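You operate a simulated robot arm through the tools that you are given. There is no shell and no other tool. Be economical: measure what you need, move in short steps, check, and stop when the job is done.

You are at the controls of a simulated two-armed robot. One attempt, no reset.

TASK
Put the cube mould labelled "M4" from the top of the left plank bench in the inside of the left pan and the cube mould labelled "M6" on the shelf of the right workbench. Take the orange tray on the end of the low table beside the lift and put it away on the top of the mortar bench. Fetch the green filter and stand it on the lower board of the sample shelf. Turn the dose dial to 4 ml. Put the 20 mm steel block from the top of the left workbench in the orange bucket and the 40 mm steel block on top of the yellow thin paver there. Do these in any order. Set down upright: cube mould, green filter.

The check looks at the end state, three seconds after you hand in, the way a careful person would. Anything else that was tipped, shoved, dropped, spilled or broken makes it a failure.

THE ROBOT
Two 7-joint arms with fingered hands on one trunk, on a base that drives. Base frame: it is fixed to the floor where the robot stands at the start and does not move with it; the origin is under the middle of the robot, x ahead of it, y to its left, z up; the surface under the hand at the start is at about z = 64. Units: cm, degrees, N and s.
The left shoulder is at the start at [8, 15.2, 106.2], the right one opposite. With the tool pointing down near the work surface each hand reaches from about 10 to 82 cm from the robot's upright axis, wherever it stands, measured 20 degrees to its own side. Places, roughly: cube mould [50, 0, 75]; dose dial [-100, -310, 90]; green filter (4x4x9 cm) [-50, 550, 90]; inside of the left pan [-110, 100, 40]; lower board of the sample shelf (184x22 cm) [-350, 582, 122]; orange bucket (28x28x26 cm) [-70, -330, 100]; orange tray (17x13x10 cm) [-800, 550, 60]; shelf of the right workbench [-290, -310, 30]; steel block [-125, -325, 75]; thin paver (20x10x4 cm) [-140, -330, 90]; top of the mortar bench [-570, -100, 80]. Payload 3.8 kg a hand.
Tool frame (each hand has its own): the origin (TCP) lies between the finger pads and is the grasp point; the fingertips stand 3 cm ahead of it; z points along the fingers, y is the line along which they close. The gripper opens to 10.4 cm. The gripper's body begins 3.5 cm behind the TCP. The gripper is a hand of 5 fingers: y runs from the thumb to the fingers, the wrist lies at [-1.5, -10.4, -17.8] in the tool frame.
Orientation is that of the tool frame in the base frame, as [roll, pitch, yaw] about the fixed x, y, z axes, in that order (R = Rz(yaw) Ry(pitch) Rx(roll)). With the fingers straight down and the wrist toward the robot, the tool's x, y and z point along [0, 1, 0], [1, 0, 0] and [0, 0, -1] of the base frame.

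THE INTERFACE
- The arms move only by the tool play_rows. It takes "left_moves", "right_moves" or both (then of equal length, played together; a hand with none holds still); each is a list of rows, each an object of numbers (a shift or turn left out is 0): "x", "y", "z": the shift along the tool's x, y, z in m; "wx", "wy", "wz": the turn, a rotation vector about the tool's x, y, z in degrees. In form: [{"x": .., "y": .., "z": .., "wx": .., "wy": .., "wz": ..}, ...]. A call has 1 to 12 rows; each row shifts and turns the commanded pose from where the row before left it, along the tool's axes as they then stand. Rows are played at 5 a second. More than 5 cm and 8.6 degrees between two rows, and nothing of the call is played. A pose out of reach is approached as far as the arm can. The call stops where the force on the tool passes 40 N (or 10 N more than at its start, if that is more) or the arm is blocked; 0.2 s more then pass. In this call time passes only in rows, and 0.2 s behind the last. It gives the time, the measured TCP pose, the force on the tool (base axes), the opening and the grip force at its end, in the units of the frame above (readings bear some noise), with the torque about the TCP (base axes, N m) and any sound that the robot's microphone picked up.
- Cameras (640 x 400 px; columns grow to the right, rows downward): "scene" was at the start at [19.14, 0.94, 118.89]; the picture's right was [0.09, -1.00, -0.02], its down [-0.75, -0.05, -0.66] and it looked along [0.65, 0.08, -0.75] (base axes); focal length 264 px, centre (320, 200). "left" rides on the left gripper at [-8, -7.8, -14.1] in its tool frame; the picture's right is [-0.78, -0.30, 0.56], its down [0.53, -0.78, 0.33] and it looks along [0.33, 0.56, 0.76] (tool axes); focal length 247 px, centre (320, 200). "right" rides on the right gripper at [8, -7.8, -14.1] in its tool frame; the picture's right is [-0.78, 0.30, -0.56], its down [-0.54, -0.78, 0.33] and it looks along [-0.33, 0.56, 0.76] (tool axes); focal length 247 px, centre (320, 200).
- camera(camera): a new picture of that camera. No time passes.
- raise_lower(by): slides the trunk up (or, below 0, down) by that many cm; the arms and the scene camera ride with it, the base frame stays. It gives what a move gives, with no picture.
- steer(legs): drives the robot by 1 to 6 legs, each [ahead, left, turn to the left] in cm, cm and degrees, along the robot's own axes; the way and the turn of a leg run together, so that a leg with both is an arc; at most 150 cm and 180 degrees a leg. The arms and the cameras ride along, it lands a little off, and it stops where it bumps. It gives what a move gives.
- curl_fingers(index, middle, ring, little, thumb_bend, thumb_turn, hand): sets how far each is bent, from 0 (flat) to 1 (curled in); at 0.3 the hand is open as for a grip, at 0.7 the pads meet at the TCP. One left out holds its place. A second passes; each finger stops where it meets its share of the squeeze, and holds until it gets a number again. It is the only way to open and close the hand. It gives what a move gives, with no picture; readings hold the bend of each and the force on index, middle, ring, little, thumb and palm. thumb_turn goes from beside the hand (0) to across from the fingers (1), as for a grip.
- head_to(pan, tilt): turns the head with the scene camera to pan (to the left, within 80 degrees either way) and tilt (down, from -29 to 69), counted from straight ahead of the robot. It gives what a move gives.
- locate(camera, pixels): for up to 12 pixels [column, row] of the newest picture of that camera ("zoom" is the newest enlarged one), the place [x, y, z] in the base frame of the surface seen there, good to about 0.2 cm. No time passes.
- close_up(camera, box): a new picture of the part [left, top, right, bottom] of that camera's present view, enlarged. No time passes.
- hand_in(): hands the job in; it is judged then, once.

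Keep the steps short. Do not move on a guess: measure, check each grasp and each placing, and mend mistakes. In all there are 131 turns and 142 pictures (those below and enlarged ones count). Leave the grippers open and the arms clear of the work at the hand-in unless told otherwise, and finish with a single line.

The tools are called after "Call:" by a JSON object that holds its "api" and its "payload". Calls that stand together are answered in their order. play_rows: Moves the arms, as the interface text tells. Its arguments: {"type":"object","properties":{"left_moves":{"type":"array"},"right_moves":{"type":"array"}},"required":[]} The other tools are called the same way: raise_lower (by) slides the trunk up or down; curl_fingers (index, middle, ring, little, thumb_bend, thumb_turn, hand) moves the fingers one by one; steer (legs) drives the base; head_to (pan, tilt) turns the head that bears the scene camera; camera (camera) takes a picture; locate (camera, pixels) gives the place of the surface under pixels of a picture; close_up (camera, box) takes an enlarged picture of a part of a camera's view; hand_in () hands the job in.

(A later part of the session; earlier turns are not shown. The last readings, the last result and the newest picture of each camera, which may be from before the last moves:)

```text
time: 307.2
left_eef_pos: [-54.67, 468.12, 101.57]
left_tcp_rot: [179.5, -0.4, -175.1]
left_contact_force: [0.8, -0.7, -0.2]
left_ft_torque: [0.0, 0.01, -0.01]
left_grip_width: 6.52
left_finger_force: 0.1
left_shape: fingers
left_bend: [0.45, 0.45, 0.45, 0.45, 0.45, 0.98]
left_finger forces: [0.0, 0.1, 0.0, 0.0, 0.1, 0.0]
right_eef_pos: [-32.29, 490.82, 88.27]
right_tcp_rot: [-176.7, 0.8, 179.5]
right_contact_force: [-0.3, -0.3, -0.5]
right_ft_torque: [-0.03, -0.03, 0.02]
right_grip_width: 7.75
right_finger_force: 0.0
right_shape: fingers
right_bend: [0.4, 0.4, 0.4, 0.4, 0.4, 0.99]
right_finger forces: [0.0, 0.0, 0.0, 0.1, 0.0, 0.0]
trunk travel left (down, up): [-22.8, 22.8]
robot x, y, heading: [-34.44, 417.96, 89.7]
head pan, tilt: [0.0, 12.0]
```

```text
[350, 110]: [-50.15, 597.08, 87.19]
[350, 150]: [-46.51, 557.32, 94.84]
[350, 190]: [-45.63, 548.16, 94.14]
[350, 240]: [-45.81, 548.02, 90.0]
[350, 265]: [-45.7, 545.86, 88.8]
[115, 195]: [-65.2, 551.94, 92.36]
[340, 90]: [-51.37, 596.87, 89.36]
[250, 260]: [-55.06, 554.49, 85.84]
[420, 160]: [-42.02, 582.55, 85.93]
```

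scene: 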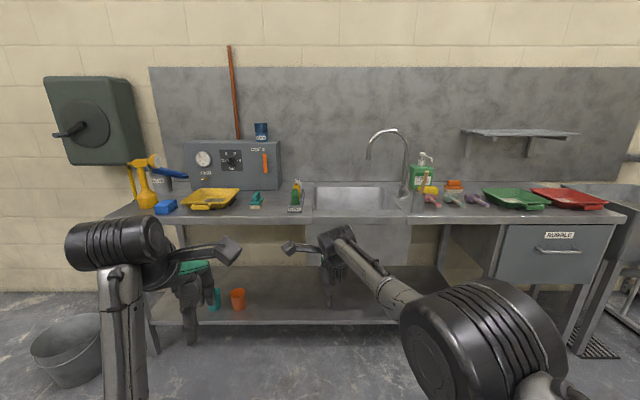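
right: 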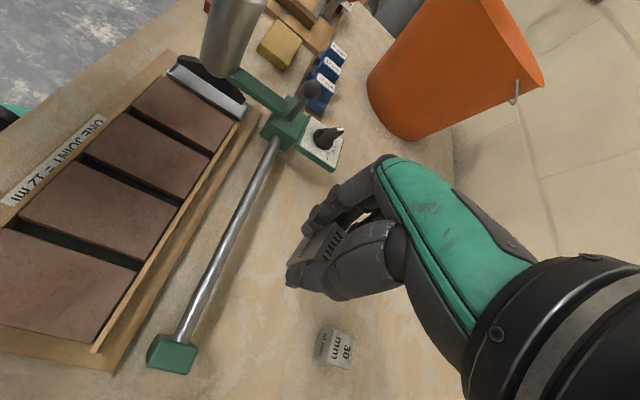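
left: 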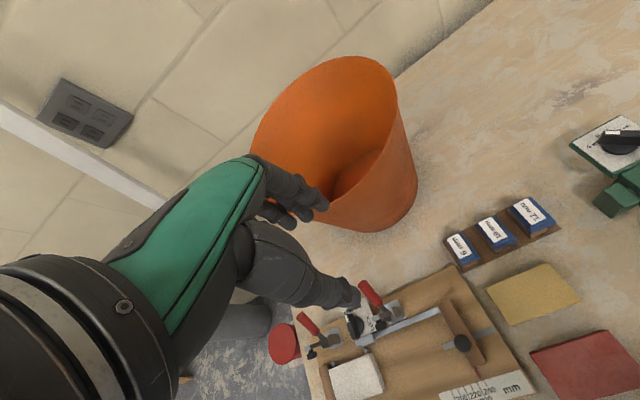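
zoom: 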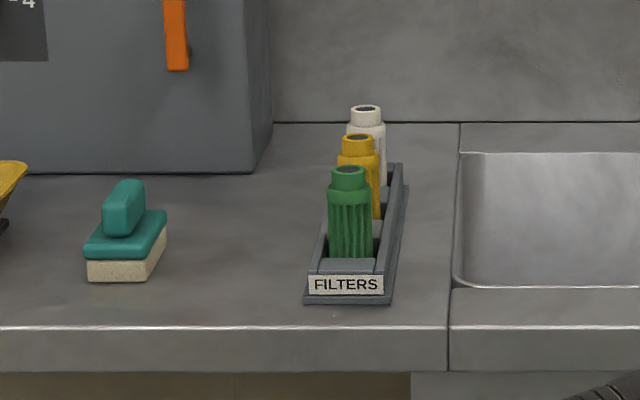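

The green filter stands in a rack at [−45.7, 550], top ≈ 96. I raise the trunk, level the right hand, shift left 20 cm and approach to hover in front.

Call:
{"api": "raise_lower", "payload": {"by": 20}}

Call:
{"api": "play_rows", "payload": {"right_moves": [{"wx": -3.3}]}}

Call:
{"api": "curl_fingers", "payload": {"hand": "right", "index": 0.44, "middle": 0.44, "ring": 0.44, "little": 0.44, "thumb_bend": 0.44}}

Call:
{"api": "steer", "payload": {"legs": [[0, 20, 0.3], [52, 0, 0]]}}

Call:
{"api": "head_to", "payload": {"pan": 0, "tilt": 40}}

Call:
{"api": "camera", "payload": {"camera": "scene"}}

```text
time: 309.4
left_eef_pos: [-54.52, 468.21, 121.61]
left_tcp_rot: [179.4, -0.4, -175.2]
left_contact_force: [0.6, -1.4, -0.5]
left_ft_torque: [-0.01, -0.03, 0.02]
left_grip_width: 6.49
left_finger_force: 0.0
left_shape: fingers
left_bend: [0.45, 0.45, 0.45, 0.45, 0.45, 0.98]
left_finger forces: [0.0, 0.1, 0.0, 0.0, 0.1, 0.1]
right_eef_pos: [-32.28, 490.08, 117.81]
right_tcp_rot: [175.7, 0.6, 179.3]
right_contact_force: [-0.2, -1.2, 0.3]
right_ft_torque: [-0.01, 0.01, -0.02]
right_grip_width: 7.74
right_finger_force: 0.2
right_shape: fingers
right_bend: [0.4, 0.4, 0.4, 0.4, 0.4, 0.99]
right_finger forces: [0.1, 0.1, 0.1, 0.1, 0.1, 0.0]
trunk travel left (down, up): [-42.8, 2.8]
robot x, y, heading: [-34.43, 417.62, 90.0]
head pan, tilt: [0.0, 12.0]
```

```text
time: 309.8
left_eef_pos: [-54.36, 468.05, 121.57]
left_tcp_rot: [179.4, -0.4, -175.1]
left_contact_force: [0.4, 0.2, -0.3]
left_ft_torque: [0.03, -0.01, 0.04]
left_grip_width: 6.5
left_finger_force: 0.0
left_shape: fingers
left_bend: [0.45, 0.45, 0.45, 0.45, 0.45, 0.98]
left_finger forces: [0.0, 0.1, 0.1, 0.0, 0.0, 0.0]
right_eef_pos: [-32.42, 490.76, 117.88]
right_tcp_rot: [172.6, 0.7, 179.4]
right_contact_force: [0.6, 0.4, -0.2]
right_ft_torque: [-0.02, 0.0, -0.04]
right_grip_width: 7.76
right_finger_force: 0.1
right_shape: fingers
right_bend: [0.4, 0.4, 0.4, 0.4, 0.4, 0.99]
right_finger forces: [0.0, 0.0, 0.0, 0.1, 0.2, 0.1]
right hand out of reach, approached as far as the arm can: row 1
trunk travel left (down, up): [-42.8, 2.8]
robot x, y, heading: [-34.61, 417.86, 90.2]
head pan, tilt: [0.0, 12.0]
```

```text
time: 310.8
left_eef_pos: [-54.48, 468.22, 121.59]
left_tcp_rot: [179.5, -0.4, -175.0]
left_contact_force: [-0.1, -0.5, 0.6]
left_ft_torque: [0.0, 0.0, 0.02]
left_grip_width: 6.48
left_finger_force: 0.0
left_shape: fingers
left_bend: [0.45, 0.45, 0.45, 0.45, 0.45, 0.98]
left_finger forces: [0.0, 0.0, 0.0, 0.0, 0.1, 0.0]
right_eef_pos: [-32.49, 490.68, 117.8]
right_tcp_rot: [172.6, 0.7, 179.2]
right_contact_force: [0.4, -0.6, -0.2]
right_ft_torque: [-0.02, 0.01, -0.04]
right_grip_width: 6.81
right_finger_force: 0.0
right_shape: fingers
right_bend: [0.44, 0.44, 0.44, 0.44, 0.44, 0.99]
right_finger forces: [0.0, 0.1, 0.0, 0.1, 0.0, 0.0]
trunk travel left (down, up): [-42.8, 2.8]
robot x, y, heading: [-34.85, 417.96, 89.9]
head pan, tilt: [0.0, 12.0]
```

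```text
time: 315.0
left_eef_pos: [-76.44, 518.43, 121.6]
left_tcp_rot: [179.4, -0.4, -173.9]
left_contact_force: [-0.1, -0.4, -0.6]
left_ft_torque: [0.0, 0.0, 0.0]
left_grip_width: 6.49
left_finger_force: 0.0
left_shape: fingers
left_bend: [0.45, 0.45, 0.45, 0.45, 0.45, 0.98]
left_finger forces: [0.0, 0.0, 0.1, 0.0, 0.1, 0.1]
right_eef_pos: [-54.87, 541.35, 117.99]
right_tcp_rot: [172.4, 0.7, -179.6]
right_contact_force: [0.0, -0.3, 0.6]
right_ft_torque: [0.0, -0.01, 0.01]
right_grip_width: 6.79
right_finger_force: 0.1
right_shape: fingers
right_bend: [0.44, 0.44, 0.44, 0.44, 0.44, 0.99]
right_finger forces: [0.0, 0.1, 0.0, 0.0, 0.1, 0.0]
trunk travel left (down, up): [-42.8, 2.8]
robot x, y, heading: [-55.58, 468.32, 91.1]
head pan, tilt: [0.0, 12.0]
```

```text
time: 315.9
left_eef_pos: [-76.44, 518.57, 121.56]
left_tcp_rot: [179.5, -0.4, -174.0]
left_contact_force: [-0.3, 0.1, 0.3]
left_ft_torque: [0.01, 0.04, 0.01]
left_grip_width: 6.51
left_finger_force: 0.0
left_shape: fingers
left_bend: [0.45, 0.45, 0.45, 0.45, 0.45, 0.98]
left_finger forces: [0.0, 0.0, 0.0, 0.0, 0.0, 0.0]
right_eef_pos: [-54.88, 541.64, 117.88]
right_tcp_rot: [172.7, 0.7, -179.6]
right_contact_force: [-0.6, -0.3, -0.3]
right_ft_torque: [0.0, 0.0, 0.05]
right_grip_width: 6.8
right_finger_force: 0.0
right_shape: fingers
right_bend: [0.44, 0.44, 0.44, 0.44, 0.44, 0.99]
right_finger forces: [0.0, 0.0, 0.0, 0.0, 0.1, 0.0]
trunk travel left (down, up): [-42.8, 2.8]
robot x, y, heading: [-55.19, 468.86, 91.0]
head pan, tilt: [0.0, 40.0]
```

```text
28 pictures are left
```

scene: 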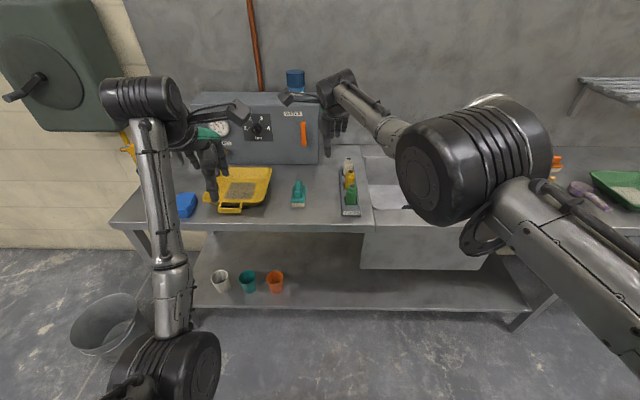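

The right arm is stretched to its limit, so I use the left hand. I straighten its yaw, shift the robot right 20 cm and ahead 14 cm.

Call:
{"api": "play_rows", "payload": {"left_moves": [{"wz": 5}], "right_moves": [{"wx": 7}]}}

Call:
{"api": "steer", "payload": {"legs": [[0, -20, -1], [13, 0, 0]]}}

Call:
{"api": "camera", "payload": {"camera": "left"}}

```text
time: 316.3
left_eef_pos: [-76.4, 518.71, 121.55]
left_tcp_rot: [179.5, -0.4, -179.0]
left_contact_force: [-0.2, 0.3, -0.1]
left_ft_torque: [0.03, -0.01, -0.03]
left_grip_width: 6.51
left_finger_force: 0.2
left_shape: fingers
left_bend: [0.45, 0.45, 0.45, 0.45, 0.45, 0.98]
left_finger forces: [0.0, 0.1, 0.0, 0.0, 0.0, 0.1]
right_eef_pos: [-54.23, 539.87, 117.9]
right_tcp_rot: [179.6, 0.7, -179.5]
right_contact_force: [0.3, 0.2, -0.4]
right_ft_torque: [0.03, -0.01, 0.03]
right_grip_width: 6.79
right_finger_force: 0.1
right_shape: fingers
right_bend: [0.44, 0.44, 0.44, 0.44, 0.44, 0.99]
right_finger forces: [0.0, 0.1, 0.0, 0.0, 0.0, 0.0]
right hand out of reach, approached as far as the arm can: row 1
trunk travel left (down, up): [-42.8, 2.8]
robot x, y, heading: [-55.69, 468.45, 91.0]
head pan, tilt: [0.0, 40.0]
```

```text
time: 318.8
left_eef_pos: [-55.71, 531.95, 121.82]
left_tcp_rot: [179.4, -0.5, -179.6]
left_contact_force: [-0.1, -0.5, -0.9]
left_ft_torque: [0.02, 0.02, -0.01]
left_grip_width: 6.49
left_finger_force: 0.1
left_shape: fingers
left_bend: [0.45, 0.45, 0.45, 0.45, 0.45, 0.98]
left_finger forces: [0.1, 0.0, 0.1, 0.1, 0.1, 0.0]
right_eef_pos: [-33.34, 552.96, 118.0]
right_tcp_rot: [179.4, 0.6, 179.9]
right_contact_force: [0.2, 0.2, 0.0]
right_ft_torque: [0.01, -0.01, -0.01]
right_grip_width: 6.78
right_finger_force: 0.0
right_shape: fingers
right_bend: [0.44, 0.44, 0.44, 0.44, 0.44, 0.99]
right_finger forces: [0.0, 0.0, 0.0, 0.1, 0.1, 0.1]
trunk travel left (down, up): [-42.8, 2.8]
robot x, y, heading: [-35.39, 482.07, 90.4]
head pan, tilt: [0.0, 40.0]
```

```text
27 pictures are left
```

left: 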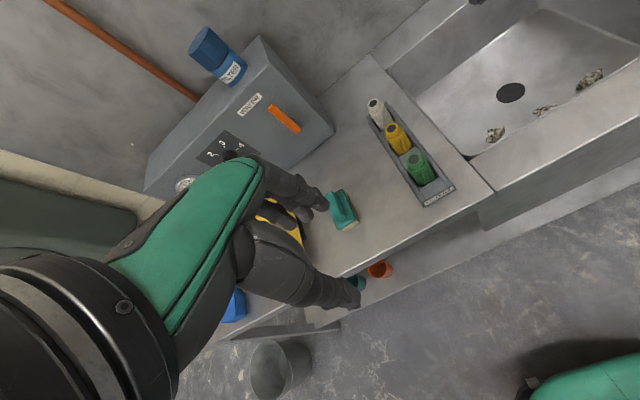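

I locate the filter precisely from here and move the right hand aside.

Call:
{"api": "locate", "payload": {"camera": "left", "pixels": [[414, 157], [422, 175], [430, 165], [412, 170], [396, 133], [442, 192], [405, 150]]}}

Call:
{"api": "play_rows", "payload": {"right_moves": [{"x": -0.04}, {"x": -0.04}, {"x": -0.04}]}}

```text
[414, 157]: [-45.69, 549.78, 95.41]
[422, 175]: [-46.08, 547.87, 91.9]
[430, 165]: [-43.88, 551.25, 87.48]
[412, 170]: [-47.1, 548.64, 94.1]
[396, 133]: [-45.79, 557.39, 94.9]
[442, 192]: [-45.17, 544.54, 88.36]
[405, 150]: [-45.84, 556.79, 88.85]
```

```text
time: 319.6
left_eef_pos: [-55.66, 532.08, 121.5]
left_tcp_rot: [179.6, -0.6, -179.4]
left_contact_force: [-0.5, 1.1, 1.1]
left_ft_torque: [-0.02, 0.0, -0.02]
left_grip_width: 6.5
left_finger_force: 0.0
left_shape: fingers
left_bend: [0.45, 0.45, 0.45, 0.45, 0.45, 0.98]
left_finger forces: [0.0, 0.0, 0.0, 0.0, 0.1, 0.0]
right_eef_pos: [-21.97, 555.6, 117.76]
right_tcp_rot: [179.8, 0.6, -180.0]
right_contact_force: [-0.5, 0.3, 0.1]
right_ft_torque: [0.0, 0.03, -0.03]
right_grip_width: 6.77
right_finger_force: 0.1
right_shape: fingers
right_bend: [0.44, 0.44, 0.44, 0.44, 0.44, 0.99]
right_finger forces: [0.0, 0.1, 0.1, 0.1, 0.1, 0.0]
right hand out of reach, approached as far as the arm can: row 1, 2, 3
trunk travel left (down, up): [-42.8, 2.8]
robot x, y, heading: [-35.32, 481.13, 90.6]
head pan, tilt: [0.0, 40.0]
```

Filter axis [−45.7, 549.9], top 95.6; yellow neighbour at y 557.8. I move over it and descend to just above.

Call:
{"api": "play_rows", "payload": {"left_moves": [{"x": -0.025, "y": 0.035}, {"x": -0.025, "y": 0.035}, {"x": -0.025, "y": 0.035}, {"x": -0.025, "y": 0.035}, {"y": 0.035}, {"z": 0.04}, {"z": 0.04}, {"z": 0.04}, {"z": 0.04}, {"z": 0.03}]}}

Call:
{"api": "camera", "payload": {"camera": "left"}}

```text
time: 321.8
left_eef_pos: [-46.1, 549.52, 102.34]
left_tcp_rot: [179.3, -0.6, -179.7]
left_contact_force: [0.4, 0.5, -1.0]
left_ft_torque: [-0.02, 0.02, -0.02]
left_grip_width: 6.51
left_finger_force: 0.2
left_shape: fingers
left_bend: [0.45, 0.45, 0.45, 0.45, 0.45, 0.98]
left_finger forces: [0.0, 0.0, 0.0, 0.0, 0.0, 0.0]
right_eef_pos: [-21.89, 555.48, 117.76]
right_tcp_rot: [179.8, 0.7, 179.8]
right_contact_force: [0.8, -0.1, 0.6]
right_ft_torque: [-0.02, 0.01, -0.02]
right_grip_width: 6.8
right_finger_force: 0.1
right_shape: fingers
right_bend: [0.44, 0.44, 0.44, 0.44, 0.44, 0.99]
right_finger forces: [0.1, 0.1, 0.0, 0.0, 0.0, 0.0]
trunk travel left (down, up): [-42.8, 2.8]
robot x, y, heading: [-35.19, 481.84, 90.6]
head pan, tilt: [0.0, 40.0]
```

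```text
26 pictures are left
```

left: 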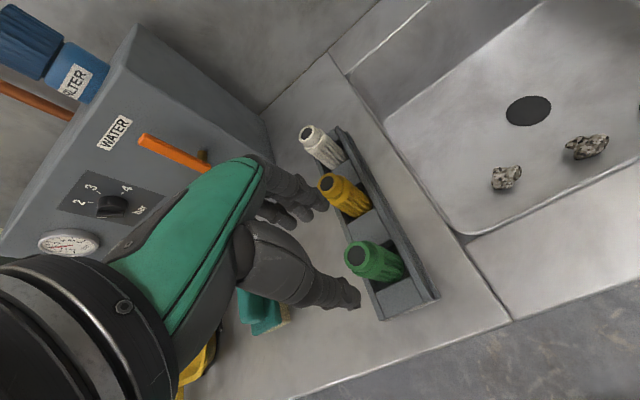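

Aligned. I descend to TCP z ≈ 94 and close.

Call:
{"api": "play_rows", "payload": {"left_moves": [{"z": 0.02}, {"z": 0.02}, {"z": 0.02}, {"z": 0.02}, {"z": 0.003}]}}

Call:
{"api": "curl_fingers", "payload": {"hand": "left", "index": 0.7, "middle": 0.7, "ring": 0.6, "little": 0.5, "thumb_bend": 0.7}}

Call:
{"api": "camera", "payload": {"camera": "left"}}

```text
time: 323.0
left_eef_pos: [-46.26, 549.81, 94.21]
left_tcp_rot: [179.4, -0.6, -179.5]
left_contact_force: [0.2, 0.4, -0.5]
left_ft_torque: [0.0, 0.0, -0.02]
left_grip_width: 6.52
left_finger_force: 0.0
left_shape: fingers
left_bend: [0.45, 0.45, 0.45, 0.45, 0.45, 0.98]
left_finger forces: [0.0, 0.0, 0.1, 0.0, 0.0, 0.0]
right_eef_pos: [-21.89, 555.48, 117.75]
right_tcp_rot: [179.7, 0.7, 179.7]
right_contact_force: [0.0, 0.1, -0.5]
right_ft_torque: [0.0, 0.01, 0.01]
right_grip_width: 6.8
right_finger_force: 0.1
right_shape: fingers
right_bend: [0.44, 0.44, 0.44, 0.44, 0.44, 0.99]
right_finger forces: [0.1, 0.1, 0.0, 0.0, 0.0, 0.0]
trunk travel left (down, up): [-42.8, 2.8]
robot x, y, heading: [-35.18, 482.22, 90.4]
head pan, tilt: [0.0, 40.0]
```

```text
time: 324.0
left_eef_pos: [-46.14, 549.78, 94.36]
left_tcp_rot: [179.6, -0.5, -179.5]
left_contact_force: [-0.7, -0.4, -0.7]
left_ft_torque: [0.01, 0.01, -0.02]
left_grip_width: 3.03
left_finger_force: 10.7
left_shape: fingers
left_bend: [0.6, 0.65, 0.6, 0.5, 0.59, 0.96]
left_finger forces: [6.6, 3.8, 0.0, 0.0, 11.1, 0.0]
right_eef_pos: [-21.9, 555.46, 117.84]
right_tcp_rot: [179.7, 0.7, 179.8]
right_contact_force: [-0.2, 0.4, -0.1]
right_ft_torque: [0.01, 0.03, -0.02]
right_grip_width: 6.78
right_finger_force: 0.1
right_shape: fingers
right_bend: [0.44, 0.44, 0.44, 0.44, 0.44, 0.99]
right_finger forces: [0.0, 0.1, 0.1, 0.0, 0.0, 0.0]
trunk travel left (down, up): [-42.8, 2.8]
robot x, y, heading: [-35.27, 481.46, 90.2]
head pan, tilt: [0.0, 40.0]
```

```text
25 pictures are left
```

left: 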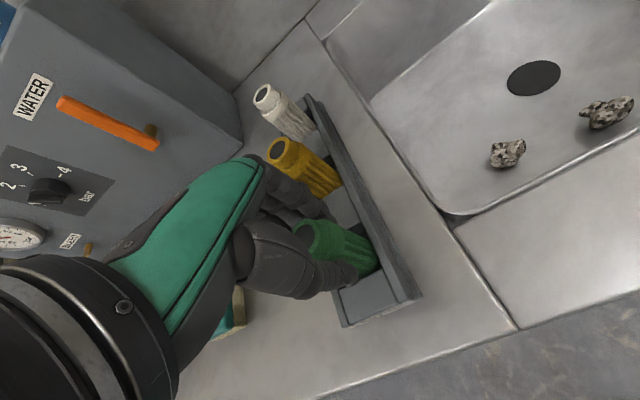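

Green filter is gripped. I lift it out, back off and drive left along the wall to the sample shelf.

Call:
{"api": "play_rows", "payload": {"left_moves": [{"z": -0.03}, {"z": -0.045}, {"z": -0.045}, {"z": -0.045}, {"z": -0.045}, {"z": -0.045}, {"z": -0.045}, {"z": -0.045}]}}

Call:
{"api": "steer", "payload": {"legs": [[-27, 0, 0], [0, 150, -0.2], [0, 150, 0], [0, 20, 0]]}}

Call:
{"api": "head_to", "payload": {"pan": 5, "tilt": 15}}

Call:
{"api": "camera", "payload": {"camera": "scene"}}

```text
time: 325.8
left_eef_pos: [-45.96, 549.64, 129.14]
left_tcp_rot: [179.6, -0.4, -179.5]
left_contact_force: [0.6, 0.3, 0.1]
left_ft_torque: [-0.02, -0.02, 0.01]
left_grip_width: 2.99
left_finger_force: 11.1
left_shape: fingers
left_bend: [0.6, 0.65, 0.6, 0.5, 0.59, 0.96]
left_finger forces: [6.7, 4.0, 0.1, 0.0, 11.0, 0.1]
right_eef_pos: [-21.88, 555.42, 117.87]
right_tcp_rot: [179.7, 0.7, 179.9]
right_contact_force: [-0.1, 0.7, 0.6]
right_ft_torque: [-0.01, 0.03, -0.01]
right_grip_width: 6.78
right_finger_force: 0.0
right_shape: fingers
right_bend: [0.44, 0.44, 0.44, 0.44, 0.44, 0.99]
right_finger forces: [0.1, 0.1, 0.1, 0.0, 0.0, 0.0]
trunk travel left (down, up): [-42.8, 2.8]
robot x, y, heading: [-35.79, 481.85, 90.7]
head pan, tilt: [0.0, 40.0]
```

```text
time: 343.0
left_eef_pos: [-368.38, 518.27, 129.25]
left_tcp_rot: [179.5, -0.7, -178.0]
left_contact_force: [0.4, 0.1, -0.3]
left_ft_torque: [-0.03, 0.0, 0.02]
left_grip_width: 3.0
left_finger_force: 11.0
left_shape: fingers
left_bend: [0.6, 0.65, 0.6, 0.5, 0.59, 0.96]
left_finger forces: [6.7, 4.1, 0.0, 0.0, 10.9, 0.0]
right_eef_pos: [-344.41, 524.72, 117.75]
right_tcp_rot: [179.7, 0.6, -178.6]
right_contact_force: [-0.2, 0.4, -0.2]
right_ft_torque: [0.03, 0.02, 0.0]
right_grip_width: 6.79
right_finger_force: 0.0
right_shape: fingers
right_bend: [0.44, 0.44, 0.44, 0.44, 0.44, 0.99]
right_finger forces: [0.0, 0.0, 0.1, 0.0, 0.0, 0.0]
trunk travel left (down, up): [-42.8, 2.8]
robot x, y, heading: [-356.07, 450.63, 92.1]
head pan, tilt: [0.0, 40.0]
```

```text
time: 343.9
left_eef_pos: [-368.86, 518.3, 129.17]
left_tcp_rot: [179.6, -0.4, -177.9]
left_contact_force: [-1.1, -0.1, -1.1]
left_ft_torque: [0.04, -0.02, -0.04]
left_grip_width: 3.02
left_finger_force: 11.4
left_shape: fingers
left_bend: [0.6, 0.65, 0.6, 0.5, 0.59, 0.96]
left_finger forces: [6.8, 4.0, 0.0, 0.1, 10.9, 0.0]
right_eef_pos: [-344.87, 524.64, 117.77]
right_tcp_rot: [179.7, 0.7, -178.6]
right_contact_force: [0.7, 0.6, -0.5]
right_ft_torque: [-0.01, -0.04, -0.04]
right_grip_width: 6.78
right_finger_force: 0.1
right_shape: fingers
right_bend: [0.44, 0.44, 0.44, 0.44, 0.44, 0.99]
right_finger forces: [0.0, 0.0, 0.0, 0.0, 0.0, 0.0]
trunk travel left (down, up): [-42.8, 2.8]
robot x, y, heading: [-356.07, 450.61, 92.2]
head pan, tilt: [5.0, 15.0]
```

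```text
24 pictures are left
```

scene: 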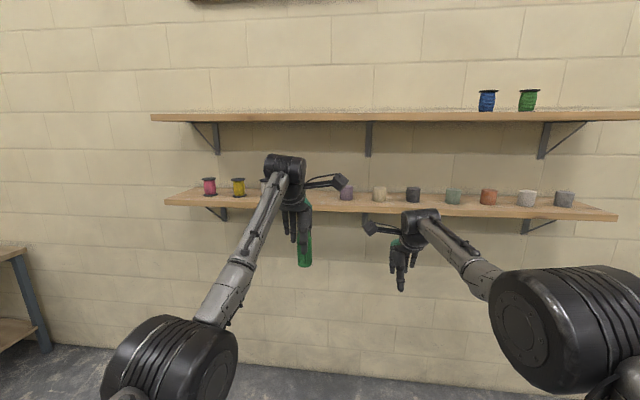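

Filter held upright. The right hand sticks out further than the left, so before approaching I try pulling it outward and back; I also measure the shelf.

Call:
{"api": "locate", "payload": {"camera": "scene", "pixels": [[325, 195], [325, 203], [330, 118], [265, 188], [346, 195], [304, 262], [304, 240], [316, 190], [238, 190]]}}

Call:
{"api": "play_rows", "payload": {"right_moves": [{"x": -0.03, "wz": -8}, {"x": -0.03, "wz": -8}, {"x": -0.03, "wz": -8}, {"x": -0.03, "wz": -8}, {"y": -0.04, "wz": -8}, {"y": -0.04, "wz": -8}, {"x": 0.04, "wz": -8}, {"x": 0.04, "wz": -8}, {"x": 0.04}, {"x": 0.04}, {"x": 0.04}, {"x": 0.04}]}}

```text
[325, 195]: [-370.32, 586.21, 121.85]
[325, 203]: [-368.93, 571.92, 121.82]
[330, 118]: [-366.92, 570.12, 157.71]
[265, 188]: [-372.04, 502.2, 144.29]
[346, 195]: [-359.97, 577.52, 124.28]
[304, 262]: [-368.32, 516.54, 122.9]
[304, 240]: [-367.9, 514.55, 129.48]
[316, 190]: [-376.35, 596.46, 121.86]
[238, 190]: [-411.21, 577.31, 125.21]
```

```text
time: 346.5
left_eef_pos: [-368.91, 518.23, 129.09]
left_tcp_rot: [179.6, -0.6, -178.1]
left_contact_force: [0.2, 0.3, -0.4]
left_ft_torque: [0.0, 0.03, -0.03]
left_grip_width: 2.99
left_finger_force: 11.1
left_shape: fingers
left_bend: [0.6, 0.65, 0.6, 0.5, 0.59, 0.96]
left_finger forces: [6.7, 4.1, 0.0, 0.1, 10.9, 0.1]
right_eef_pos: [-335.14, 517.16, 117.63]
right_tcp_rot: [-179.5, 0.5, -114.4]
right_contact_force: [0.7, 0.0, 0.6]
right_ft_torque: [-0.01, 0.05, 0.01]
right_grip_width: 6.79
right_finger_force: 0.0
right_shape: fingers
right_bend: [0.44, 0.44, 0.44, 0.44, 0.44, 0.99]
right_finger forces: [0.1, 0.1, 0.1, 0.1, 0.1, 0.0]
right hand out of reach, approached as far as the arm can: row 2, 3, 4, 5, 6, 7, 8, 9, 10, 11, 12
trunk travel left (down, up): [-42.8, 2.8]
robot x, y, heading: [-356.44, 450.17, 91.9]
head pan, tilt: [5.0, 15.0]
```

Board top z = 121.85, gap centre x ≈ −369, filter bottom ≈ 122.3. I raise the left hand 2.5 cm and keep pulling the right hand back.

Call:
{"api": "play_rows", "payload": {"left_moves": [{"z": -0.015}, {"z": -0.01}, {}, {}, {}, {}, {}, {}], "right_moves": [{"x": 0.045}, {"x": 0.045}, {"x": 0.045}, {"x": 0.045}, {"x": 0.045}, {"x": 0.045}, {"x": 0.045}, {"x": 0.045}]}}

```text
time: 348.3
left_eef_pos: [-368.85, 518.31, 131.56]
left_tcp_rot: [179.5, -0.4, -178.1]
left_contact_force: [-0.5, 0.4, -0.1]
left_ft_torque: [0.0, 0.0, -0.01]
left_grip_width: 3.02
left_finger_force: 11.1
left_shape: fingers
left_bend: [0.6, 0.65, 0.6, 0.5, 0.59, 0.96]
left_finger forces: [6.8, 4.1, 0.0, 0.1, 10.8, 0.1]
right_eef_pos: [-346.24, 517.74, 117.27]
right_tcp_rot: [-179.4, 0.5, -114.5]
right_contact_force: [-0.1, -0.3, -0.9]
right_ft_torque: [-0.01, -0.01, -0.01]
right_grip_width: 6.8
right_finger_force: 0.0
right_shape: fingers
right_bend: [0.44, 0.44, 0.44, 0.44, 0.44, 0.99]
right_finger forces: [0.0, 0.1, 0.1, 0.1, 0.0, 0.0]
right hand out of reach, approached as far as the arm can: row 1, 2, 3, 4, 5, 6, 7, 8
trunk travel left (down, up): [-42.8, 2.8]
robot x, y, heading: [-356.21, 450.45, 92.0]
head pan, tilt: [5.0, 15.0]
```

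The right arm won't retract, so I turn the robot 35° clockwise: then the right hand trails well behind the left one. Then I approach to a pre-place position.

Call:
{"api": "steer", "payload": {"legs": [[0, 0, -35], [0, 62, 0], [20, 0, 0]]}}

Call:
{"api": "head_to", "payload": {"pan": 20, "tilt": 15}}

Call:
{"api": "camera", "payload": {"camera": "scene"}}

```text
time: 354.5
left_eef_pos: [-368.15, 561.86, 131.88]
left_tcp_rot: [179.1, -0.5, 147.1]
left_contact_force: [-0.3, -0.9, -0.7]
left_ft_torque: [0.05, -0.03, 0.02]
left_grip_width: 2.96
left_finger_force: 10.4
left_shape: fingers
left_bend: [0.6, 0.65, 0.6, 0.5, 0.59, 0.96]
left_finger forces: [6.7, 4.1, 0.0, 0.1, 10.7, 0.1]
right_eef_pos: [-349.81, 548.52, 117.55]
right_tcp_rot: [-179.7, 0.7, -149.2]
right_contact_force: [0.0, 0.1, 0.5]
right_ft_torque: [0.04, 0.01, 0.0]
right_grip_width: 6.77
right_finger_force: 0.1
right_shape: fingers
right_bend: [0.44, 0.44, 0.44, 0.44, 0.44, 0.99]
right_finger forces: [0.0, 0.0, 0.1, 0.0, 0.0, 0.1]
trunk travel left (down, up): [-42.8, 2.8]
robot x, y, heading: [-396.25, 499.4, 57.5]
head pan, tilt: [5.0, 15.0]
```

```text
time: 355.3
left_eef_pos: [-367.92, 562.15, 131.69]
left_tcp_rot: [179.5, -0.5, 147.2]
left_contact_force: [-0.2, 0.3, -1.4]
left_ft_torque: [-0.02, 0.03, 0.01]
left_grip_width: 2.97
left_finger_force: 10.7
left_shape: fingers
left_bend: [0.6, 0.65, 0.6, 0.5, 0.59, 0.96]
left_finger forces: [6.7, 4.1, 0.0, 0.1, 10.7, 0.1]
right_eef_pos: [-349.61, 548.75, 117.27]
right_tcp_rot: [-179.5, 0.5, -149.4]
right_contact_force: [0.5, -0.6, -0.2]
right_ft_torque: [-0.01, 0.02, 0.04]
right_grip_width: 6.77
right_finger_force: 0.0
right_shape: fingers
right_bend: [0.44, 0.44, 0.44, 0.44, 0.44, 0.99]
right_finger forces: [0.0, 0.0, 0.0, 0.1, 0.0, 0.0]
trunk travel left (down, up): [-42.8, 2.8]
robot x, y, heading: [-396.25, 499.58, 57.2]
head pan, tilt: [20.0, 15.0]
```

```text
23 pictures are left
```

scene: 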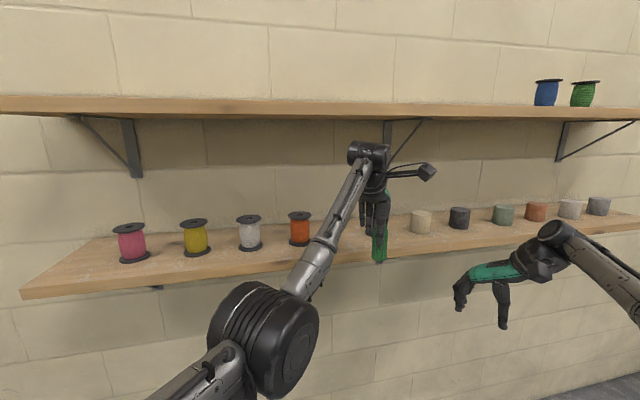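

Clear approach. I move the base diagonally so the filter comes over the board, staying between orange spool and first cup.

Call:
{"api": "steer", "payload": {"legs": [[8, 0, 0], [0, 9.5, 0]]}}

Call:
{"api": "play_rows", "payload": {"left_moves": [{"z": 0.005, "y": 0.01}, {"z": 0.005, "y": 0.01}]}}

Call:
{"api": "close_up", "payload": {"camera": "scene", "box": [260, 130, 460, 280]}}

```text
time: 357.1
left_eef_pos: [-370.93, 573.44, 131.84]
left_tcp_rot: [179.4, -0.9, 147.1]
left_contact_force: [0.1, -0.9, -0.7]
left_ft_torque: [0.05, 0.0, 0.01]
left_grip_width: 3.0
left_finger_force: 11.1
left_shape: fingers
left_bend: [0.6, 0.66, 0.6, 0.5, 0.59, 0.96]
left_finger forces: [6.6, 3.9, 0.0, 0.1, 10.7, 0.1]
right_eef_pos: [-352.67, 560.09, 117.24]
right_tcp_rot: [-179.8, 0.4, -149.3]
right_contact_force: [0.1, -0.6, -0.8]
right_ft_torque: [0.02, 0.05, 0.01]
right_grip_width: 6.79
right_finger_force: 0.1
right_shape: fingers
right_bend: [0.44, 0.44, 0.44, 0.44, 0.44, 0.99]
right_finger forces: [0.0, 0.0, 0.0, 0.2, 0.0, 0.0]
trunk travel left (down, up): [-42.8, 2.8]
robot x, y, heading: [-399.96, 511.21, 57.3]
head pan, tilt: [20.0, 15.0]
```

```text
time: 357.7
left_eef_pos: [-369.94, 575.19, 130.65]
left_tcp_rot: [179.4, -0.7, 147.1]
left_contact_force: [0.6, -0.5, -0.5]
left_ft_torque: [0.0, 0.04, -0.01]
left_grip_width: 2.96
left_finger_force: 10.9
left_shape: fingers
left_bend: [0.6, 0.66, 0.6, 0.5, 0.59, 0.96]
left_finger forces: [6.5, 3.9, 0.0, 0.1, 10.7, 0.0]
right_eef_pos: [-352.7, 560.11, 117.32]
right_tcp_rot: [-179.6, 0.5, -149.4]
right_contact_force: [0.6, -1.0, 0.2]
right_ft_torque: [0.0, 0.02, 0.03]
right_grip_width: 6.78
right_finger_force: 0.1
right_shape: fingers
right_bend: [0.44, 0.44, 0.44, 0.44, 0.44, 0.99]
right_finger forces: [0.1, 0.1, 0.0, 0.0, 0.0, 0.0]
trunk travel left (down, up): [-42.8, 2.8]
robot x, y, heading: [-399.7, 511.5, 56.9]
head pan, tilt: [20.0, 15.0]
```

```text
2.67 times, centred on (360, 205) of scene
```

zoom: 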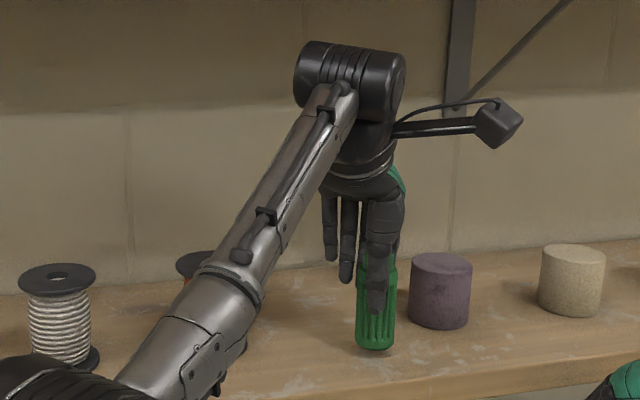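

Over the board between spool and cup. I lower gently to contact.

Call:
{"api": "play_rows", "payload": {"left_moves": [{"z": 0.008}, {"z": 0.005}, {"z": 0.003}, {"z": 0.003}, {"z": 0.002}]}}

Call:
{"api": "close_up", "payload": {"camera": "scene", "box": [320, 190, 460, 280]}}

```text
time: 358.9
left_eef_pos: [-370.38, 575.38, 128.43]
left_tcp_rot: [179.5, -0.5, 147.1]
left_contact_force: [0.9, 0.7, 11.3]
left_ft_torque: [-0.06, -0.04, 0.04]
left_grip_width: 2.81
left_finger_force: 10.8
left_shape: fingers
left_bend: [0.62, 0.67, 0.6, 0.5, 0.61, 0.96]
left_finger forces: [6.6, 5.0, 0.2, 0.0, 10.2, 0.0]
right_eef_pos: [-353.1, 560.44, 117.33]
right_tcp_rot: [-179.5, 0.6, -149.3]
right_contact_force: [0.1, 0.3, 0.2]
right_ft_torque: [0.0, -0.03, -0.02]
right_grip_width: 6.79
right_finger_force: 0.0
right_shape: fingers
right_bend: [0.44, 0.44, 0.44, 0.44, 0.44, 0.99]
right_finger forces: [0.0, 0.0, 0.1, 0.0, 0.0, 0.0]
trunk travel left (down, up): [-42.8, 2.8]
robot x, y, heading: [-399.55, 511.11, 57.2]
head pan, tilt: [20.0, 15.0]
```

```text
4.44 times, centred on (390, 235) of scene
```

zoom: 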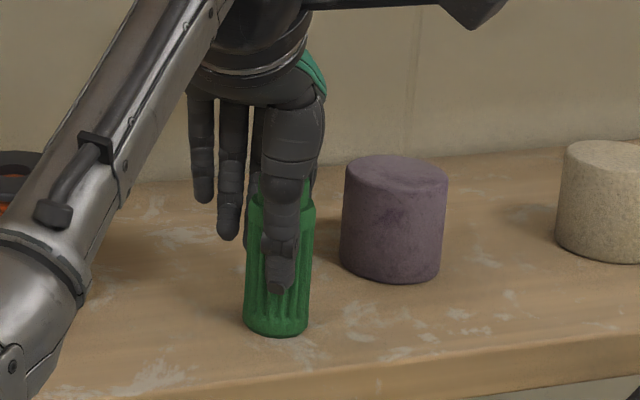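

Standing on the board (11 N). I ease off, open, and rise 5.5 cm, then back away with the base.

Call:
{"api": "play_rows", "payload": {"left_moves": [{"z": -0.001}]}}

Call:
{"api": "curl_fingers", "payload": {"hand": "left", "index": 0.45, "middle": 0.45, "ring": 0.45, "little": 0.45, "thumb_bend": 0.45}}

Call:
{"api": "play_rows", "payload": {"left_moves": [{"z": -0.015}, {"z": -0.02}, {"z": -0.02}]}}

Call:
{"api": "close_up", "payload": {"camera": "scene", "box": [320, 150, 460, 280]}}

```text
time: 359.3
left_eef_pos: [-370.38, 575.53, 128.55]
left_tcp_rot: [179.6, -0.5, 147.1]
left_contact_force: [0.9, -1.3, 2.3]
left_ft_torque: [0.01, -0.05, -0.01]
left_grip_width: 2.62
left_finger_force: 9.7
left_shape: fingers
left_bend: [0.62, 0.67, 0.6, 0.5, 0.62, 0.96]
left_finger forces: [6.3, 3.7, 0.0, 0.1, 9.1, 0.0]
right_eef_pos: [-353.02, 560.42, 117.31]
right_tcp_rot: [-179.5, 0.6, -149.3]
right_contact_force: [0.8, 0.8, -0.1]
right_ft_torque: [0.0, 0.02, -0.03]
right_grip_width: 6.79
right_finger_force: 0.2
right_shape: fingers
right_bend: [0.44, 0.44, 0.44, 0.44, 0.44, 0.99]
right_finger forces: [0.0, 0.0, 0.1, 0.1, 0.1, 0.1]
trunk travel left (down, up): [-42.8, 2.8]
robot x, y, heading: [-399.91, 511.07, 57.3]
head pan, tilt: [20.0, 15.0]
```

```text
time: 360.3
left_eef_pos: [-370.4, 575.54, 128.66]
left_tcp_rot: [179.5, -0.5, 147.2]
left_contact_force: [0.4, 0.6, -0.8]
left_ft_torque: [0.03, -0.01, 0.0]
left_grip_width: 6.44
left_finger_force: 0.2
left_shape: fingers
left_bend: [0.45, 0.45, 0.45, 0.45, 0.45, 0.97]
left_finger forces: [0.0, 0.1, 0.0, 0.0, 0.1, 0.1]
right_eef_pos: [-353.08, 560.42, 117.24]
right_tcp_rot: [-179.4, 0.5, -149.3]
right_contact_force: [0.5, 0.0, 0.0]
right_ft_torque: [0.01, 0.01, -0.03]
right_grip_width: 6.78
right_finger_force: 0.1
right_shape: fingers
right_bend: [0.44, 0.44, 0.44, 0.44, 0.44, 0.99]
right_finger forces: [0.0, 0.1, 0.0, 0.1, 0.1, 0.0]
trunk travel left (down, up): [-42.8, 2.8]
robot x, y, heading: [-399.6, 511.57, 57.3]
head pan, tilt: [20.0, 15.0]
```

```text
time: 361.1
left_eef_pos: [-370.26, 575.3, 134.18]
left_tcp_rot: [179.4, -0.4, 147.1]
left_contact_force: [0.2, -0.2, 1.0]
left_ft_torque: [0.0, -0.02, 0.02]
left_grip_width: 6.48
left_finger_force: 0.1
left_shape: fingers
left_bend: [0.45, 0.45, 0.45, 0.45, 0.45, 0.97]
left_finger forces: [0.0, 0.0, 0.0, 0.0, 0.1, 0.1]
right_eef_pos: [-353.09, 560.5, 117.34]
right_tcp_rot: [-179.5, 0.5, -149.3]
right_contact_force: [0.2, -0.9, -0.6]
right_ft_torque: [-0.01, -0.02, 0.02]
right_grip_width: 6.78
right_finger_force: 0.1
right_shape: fingers
right_bend: [0.44, 0.44, 0.44, 0.44, 0.44, 0.99]
right_finger forces: [0.0, 0.1, 0.0, 0.0, 0.1, 0.0]
trunk travel left (down, up): [-42.8, 2.8]
robot x, y, heading: [-399.76, 511.17, 57.4]
head pan, tilt: [20.0, 15.0]
```

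```text
3.08 times, centred on (390, 215) of scene
```

zoom: 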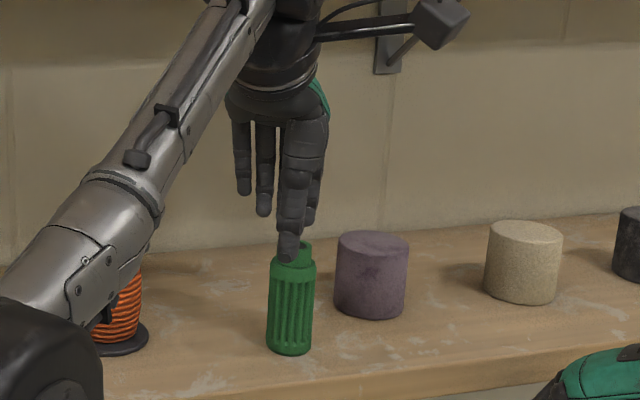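

The filter stands upright and free. I rise 1 cm, back away, turn to face −x and look for the low table and lift.

Call:
{"api": "play_rows", "payload": {"left_moves": [{"z": -0.01}]}}

Call:
{"api": "steer", "payload": {"legs": [[-75, 0, 0], [0, 0, 62], [0, 0, 60]]}}

Call:
{"api": "head_to", "payload": {"pan": 0, "tilt": 10}}

Call:
{"api": "camera", "payload": {"camera": "scene"}}

Call:
{"api": "locate", "payload": {"camera": "scene", "pixels": [[320, 250], [320, 200], [400, 200], [240, 200], [450, 220], [500, 200], [560, 200], [160, 200], [100, 220], [380, 230], [300, 180], [600, 240]]}}

```text
time: 361.5
left_eef_pos: [-370.34, 575.42, 135.06]
left_tcp_rot: [179.5, -0.4, 147.1]
left_contact_force: [-0.2, 0.1, 0.3]
left_ft_torque: [-0.03, -0.01, 0.01]
left_grip_width: 6.46
left_finger_force: 0.0
left_shape: fingers
left_bend: [0.45, 0.45, 0.45, 0.45, 0.45, 0.97]
left_finger forces: [0.1, 0.0, 0.0, 0.0, 0.0, 0.1]
right_eef_pos: [-353.09, 560.41, 117.24]
right_tcp_rot: [-179.4, 0.5, -149.3]
right_contact_force: [0.3, 0.2, -0.8]
right_ft_torque: [0.0, 0.0, 0.03]
right_grip_width: 6.77
right_finger_force: 0.0
right_shape: fingers
right_bend: [0.44, 0.44, 0.44, 0.44, 0.44, 0.99]
right_finger forces: [0.0, 0.0, 0.1, 0.1, 0.1, 0.0]
trunk travel left (down, up): [-42.8, 2.8]
robot x, y, heading: [-399.73, 511.65, 57.3]
head pan, tilt: [20.0, 15.0]
```

```text
time: 370.9
left_eef_pos: [-510.47, 439.97, 135.07]
left_tcp_rot: [179.4, -0.5, -91.0]
left_contact_force: [0.6, 0.1, -1.0]
left_ft_torque: [0.0, 0.0, 0.0]
left_grip_width: 6.46
left_finger_force: 0.0
left_shape: fingers
left_bend: [0.45, 0.45, 0.45, 0.45, 0.45, 0.97]
left_finger forces: [0.0, 0.1, 0.0, 0.0, 0.0, 0.1]
right_eef_pos: [-506.89, 462.61, 117.31]
right_tcp_rot: [-179.5, 0.5, -27.3]
right_contact_force: [-0.4, 0.5, 0.5]
right_ft_torque: [0.01, -0.02, -0.04]
right_grip_width: 6.8
right_finger_force: 0.1
right_shape: fingers
right_bend: [0.44, 0.44, 0.44, 0.44, 0.44, 0.99]
right_finger forces: [0.0, 0.1, 0.0, 0.1, 0.1, 0.0]
trunk travel left (down, up): [-42.8, 2.8]
robot x, y, heading: [-440.26, 448.78, 179.3]
head pan, tilt: [20.0, 15.0]
```

```text
time: 371.7
left_eef_pos: [-510.53, 439.96, 135.12]
left_tcp_rot: [179.4, -0.6, -90.9]
left_contact_force: [0.7, 0.1, 0.4]
left_ft_torque: [-0.04, -0.02, 0.03]
left_grip_width: 6.44
left_finger_force: 0.1
left_shape: fingers
left_bend: [0.45, 0.45, 0.45, 0.45, 0.45, 0.97]
left_finger forces: [0.1, 0.1, 0.0, 0.1, 0.0, 0.0]
right_eef_pos: [-506.89, 462.57, 117.21]
right_tcp_rot: [-179.4, 0.5, -27.4]
right_contact_force: [1.1, 0.3, 0.1]
right_ft_torque: [0.02, -0.04, 0.01]
right_grip_width: 6.79
right_finger_force: 0.0
right_shape: fingers
right_bend: [0.44, 0.44, 0.44, 0.44, 0.44, 0.99]
right_finger forces: [0.1, 0.0, 0.1, 0.0, 0.0, 0.0]
trunk travel left (down, up): [-42.8, 2.8]
robot x, y, heading: [-440.77, 448.78, 179.2]
head pan, tilt: [0.0, 10.0]
```

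```text
19 pictures are left
```

scene: 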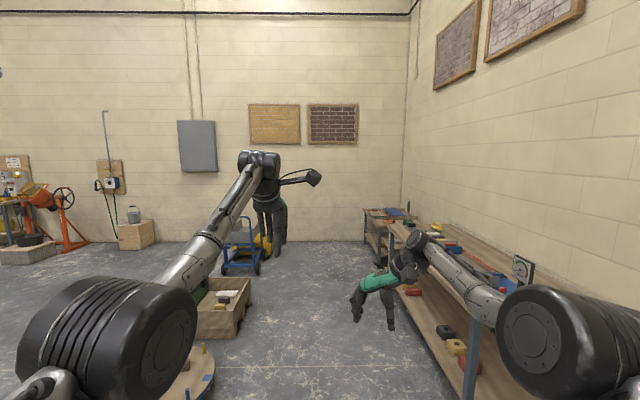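

```text
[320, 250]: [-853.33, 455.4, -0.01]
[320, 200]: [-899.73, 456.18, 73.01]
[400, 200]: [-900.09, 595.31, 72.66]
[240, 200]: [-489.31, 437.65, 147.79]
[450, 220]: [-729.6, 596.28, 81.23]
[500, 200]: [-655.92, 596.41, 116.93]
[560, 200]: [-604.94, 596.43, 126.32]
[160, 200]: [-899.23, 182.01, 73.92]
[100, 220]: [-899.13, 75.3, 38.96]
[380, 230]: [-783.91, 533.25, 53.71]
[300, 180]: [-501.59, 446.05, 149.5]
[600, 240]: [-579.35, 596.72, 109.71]
```

A workbench runs along the right wall, with the low table behind it at x ≈ −785. I drive along y ≈ 465 to x ≈ −765, turn to face the wall, and look.

Call:
{"api": "steer", "payload": {"legs": [[0, -15, 0], [150, 0, 0.5], [150, 0, 0], [20, 0, 0], [0, 0, -89]]}}

Call:
{"api": "head_to", "payload": {"pan": 0, "tilt": 40}}

Call:
{"api": "camera", "payload": {"camera": "scene"}}

Call:
{"api": "locate", "payload": {"camera": "scene", "pixels": [[320, 150], [320, 200], [320, 250], [280, 200], [240, 200], [200, 200], [360, 200], [280, 150], [240, 150], [200, 150], [280, 250], [240, 250]]}}

```text
time: 392.0
left_eef_pos: [-770.67, 523.38, 135.21]
left_tcp_rot: [179.4, -0.6, -176.7]
left_contact_force: [-0.2, 0.8, 0.4]
left_ft_torque: [0.01, -0.01, 0.03]
left_grip_width: 6.48
left_finger_force: 0.0
left_shape: fingers
left_bend: [0.45, 0.45, 0.45, 0.45, 0.45, 0.97]
left_finger forces: [0.0, 0.0, 0.0, 0.0, 0.0, 0.0]
right_eef_pos: [-747.9, 521.48, 117.3]
right_tcp_rot: [-179.4, 0.5, -113.1]
right_contact_force: [-0.2, -0.1, 0.1]
right_ft_torque: [0.01, 0.02, 0.01]
right_grip_width: 6.78
right_finger_force: 0.0
right_shape: fingers
right_bend: [0.44, 0.44, 0.44, 0.44, 0.44, 0.99]
right_finger forces: [0.0, 0.1, 0.1, 0.1, 0.1, 0.0]
trunk travel left (down, up): [-42.8, 2.8]
robot x, y, heading: [-756.61, 454.27, 93.4]
head pan, tilt: [0.0, 10.0]
```

```text
time: 393.0
left_eef_pos: [-770.55, 523.49, 135.12]
left_tcp_rot: [179.5, -0.5, -176.7]
left_contact_force: [0.1, -0.2, -0.7]
left_ft_torque: [-0.01, 0.0, 0.0]
left_grip_width: 6.48
left_finger_force: 0.0
left_shape: fingers
left_bend: [0.45, 0.45, 0.45, 0.45, 0.45, 0.97]
left_finger forces: [0.1, 0.0, 0.0, 0.1, 0.1, 0.0]
right_eef_pos: [-747.85, 521.57, 117.21]
right_tcp_rot: [-179.3, 0.5, -113.1]
right_contact_force: [0.4, 0.0, 0.0]
right_ft_torque: [-0.01, -0.01, -0.01]
right_grip_width: 6.76
right_finger_force: 0.0
right_shape: fingers
right_bend: [0.44, 0.44, 0.44, 0.44, 0.44, 0.99]
right_finger forces: [0.0, 0.0, 0.1, 0.1, 0.0, 0.1]
trunk travel left (down, up): [-42.8, 2.8]
robot x, y, heading: [-756.77, 454.12, 93.4]
head pan, tilt: [0.0, 40.0]
```

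```text
18 pictures are left
```

scene: 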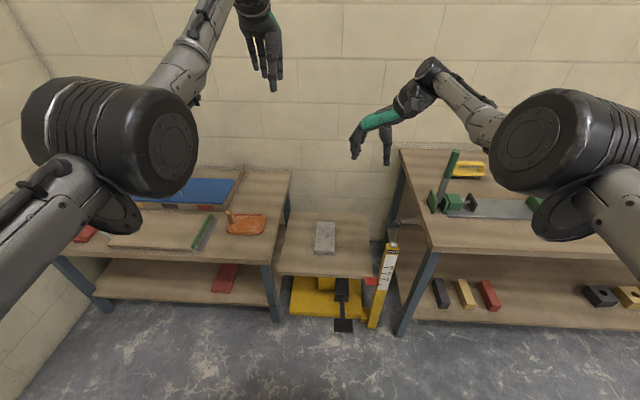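

```text
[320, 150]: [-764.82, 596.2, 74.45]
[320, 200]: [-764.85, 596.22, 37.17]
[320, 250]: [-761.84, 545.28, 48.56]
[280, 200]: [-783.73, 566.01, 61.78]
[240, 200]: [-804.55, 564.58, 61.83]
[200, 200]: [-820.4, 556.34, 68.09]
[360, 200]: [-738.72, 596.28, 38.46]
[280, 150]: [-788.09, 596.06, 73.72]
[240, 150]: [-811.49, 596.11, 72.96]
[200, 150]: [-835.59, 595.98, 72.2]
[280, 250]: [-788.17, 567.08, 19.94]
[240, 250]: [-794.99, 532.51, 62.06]
```

The orange tray is at (247,222) on the low table's end next to the lift. I zoom in and locate it.

Call:
{"api": "close_up", "payload": {"camera": "scene", "box": [200, 190, 300, 250]}}

Call:
{"api": "locate", "payload": {"camera": "zoom", "pixels": [[180, 155], [420, 170], [170, 290], [400, 290], [290, 215], [185, 140], [190, 240], [415, 220], [290, 285], [300, 165], [180, 200], [90, 240]]}}

```text
6.40 times, centred on (250, 220) of scene
```

zoom: 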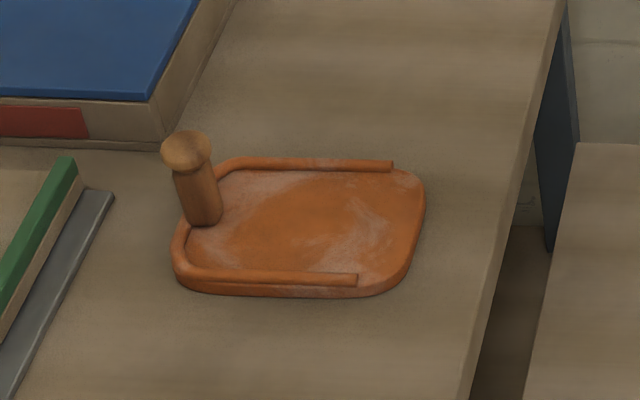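

```text
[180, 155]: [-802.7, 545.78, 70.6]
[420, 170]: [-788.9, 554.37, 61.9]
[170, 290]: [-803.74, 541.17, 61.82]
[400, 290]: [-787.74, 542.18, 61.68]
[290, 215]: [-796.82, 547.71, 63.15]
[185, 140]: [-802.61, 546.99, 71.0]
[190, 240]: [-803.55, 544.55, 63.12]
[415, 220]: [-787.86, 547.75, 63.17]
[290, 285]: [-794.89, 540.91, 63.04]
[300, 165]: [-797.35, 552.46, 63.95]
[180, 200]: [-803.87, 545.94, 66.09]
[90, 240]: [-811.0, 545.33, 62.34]
```

The tray has an upright handle at [−802.5, 546.5], z 63–71.5. The right hand is already turned sideways; I'll grab the handle with it. I square up, move left, and lower the trunk in front of the table.

Call:
{"api": "steer", "payload": {"legs": [[0, 0, -3.4], [0, 58, 0]]}}

Call:
{"api": "raise_lower", "payload": {"by": -25}}

Call:
{"api": "curl_fingers", "payload": {"hand": "right", "index": 0.4, "middle": 0.4, "ring": 0.4, "little": 0.4, "thumb_bend": 0.4}}

Call:
{"api": "camera", "payload": {"camera": "scene"}}

```text
time: 396.7
left_eef_pos: [-825.71, 523.17, 135.07]
left_tcp_rot: [179.4, -0.5, -178.8]
left_contact_force: [0.1, 0.0, -0.9]
left_ft_torque: [0.0, 0.06, 0.02]
left_grip_width: 6.48
left_finger_force: 0.0
left_shape: fingers
left_bend: [0.45, 0.45, 0.45, 0.45, 0.45, 0.97]
left_finger forces: [0.1, 0.0, 0.0, 0.1, 0.1, 0.1]
right_eef_pos: [-803.05, 520.36, 117.3]
right_tcp_rot: [-179.6, 0.5, -115.3]
right_contact_force: [0.0, -0.1, 0.5]
right_ft_torque: [0.01, -0.02, 0.04]
right_grip_width: 6.79
right_finger_force: 0.0
right_shape: fingers
right_bend: [0.44, 0.44, 0.44, 0.44, 0.44, 0.99]
right_finger forces: [0.1, 0.1, 0.0, 0.0, 0.0, 0.0]
trunk travel left (down, up): [-42.8, 2.8]
robot x, y, heading: [-814.21, 453.9, 91.3]
head pan, tilt: [0.0, 40.0]
```

```text
time: 399.3
left_eef_pos: [-826.03, 523.19, 110.12]
left_tcp_rot: [179.5, -0.6, -178.8]
left_contact_force: [0.7, -0.2, 0.6]
left_ft_torque: [0.0, 0.01, -0.01]
left_grip_width: 6.46
left_finger_force: 0.1
left_shape: fingers
left_bend: [0.45, 0.45, 0.45, 0.45, 0.45, 0.97]
left_finger forces: [0.0, 0.1, 0.1, 0.0, 0.0, 0.0]
right_eef_pos: [-803.23, 521.23, 78.74]
right_tcp_rot: [-174.3, -9.6, -115.5]
right_contact_force: [0.4, 0.0, -0.1]
right_ft_torque: [0.02, 0.02, -0.04]
right_grip_width: 6.82
right_finger_force: 0.0
right_shape: fingers
right_bend: [0.44, 0.44, 0.44, 0.44, 0.44, 0.99]
right_finger forces: [0.0, 0.1, 0.0, 0.0, 0.0, 0.0]
trunk travel left (down, up): [-17.8, 27.8]
robot x, y, heading: [-814.4, 453.22, 91.2]
head pan, tilt: [0.0, 40.0]
```

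```text
time: 400.3
left_eef_pos: [-825.91, 523.33, 110.15]
left_tcp_rot: [179.5, -0.4, -178.8]
left_contact_force: [0.1, 0.3, 0.2]
left_ft_torque: [0.0, -0.01, 0.02]
left_grip_width: 6.45
left_finger_force: 0.1
left_shape: fingers
left_bend: [0.45, 0.45, 0.45, 0.45, 0.45, 0.97]
left_finger forces: [0.0, 0.0, 0.1, 0.1, 0.1, 0.0]
right_eef_pos: [-803.2, 521.18, 78.57]
right_tcp_rot: [-174.4, -9.6, -115.6]
right_contact_force: [-0.6, 0.2, 0.6]
right_ft_torque: [0.0, -0.02, 0.0]
right_grip_width: 7.74
right_finger_force: 0.1
right_shape: fingers
right_bend: [0.4, 0.4, 0.4, 0.4, 0.4, 0.99]
right_finger forces: [0.0, 0.0, 0.0, 0.1, 0.0, 0.1]
trunk travel left (down, up): [-17.8, 27.8]
robot x, y, heading: [-815.04, 453.44, 91.6]
head pan, tilt: [0.0, 40.0]
```

```text
16 pictures are left
```

scene: 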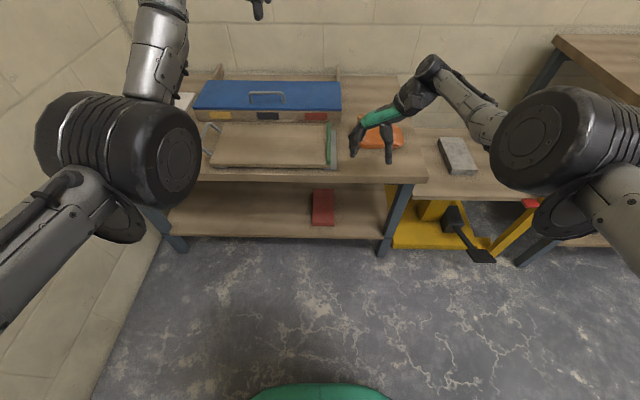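

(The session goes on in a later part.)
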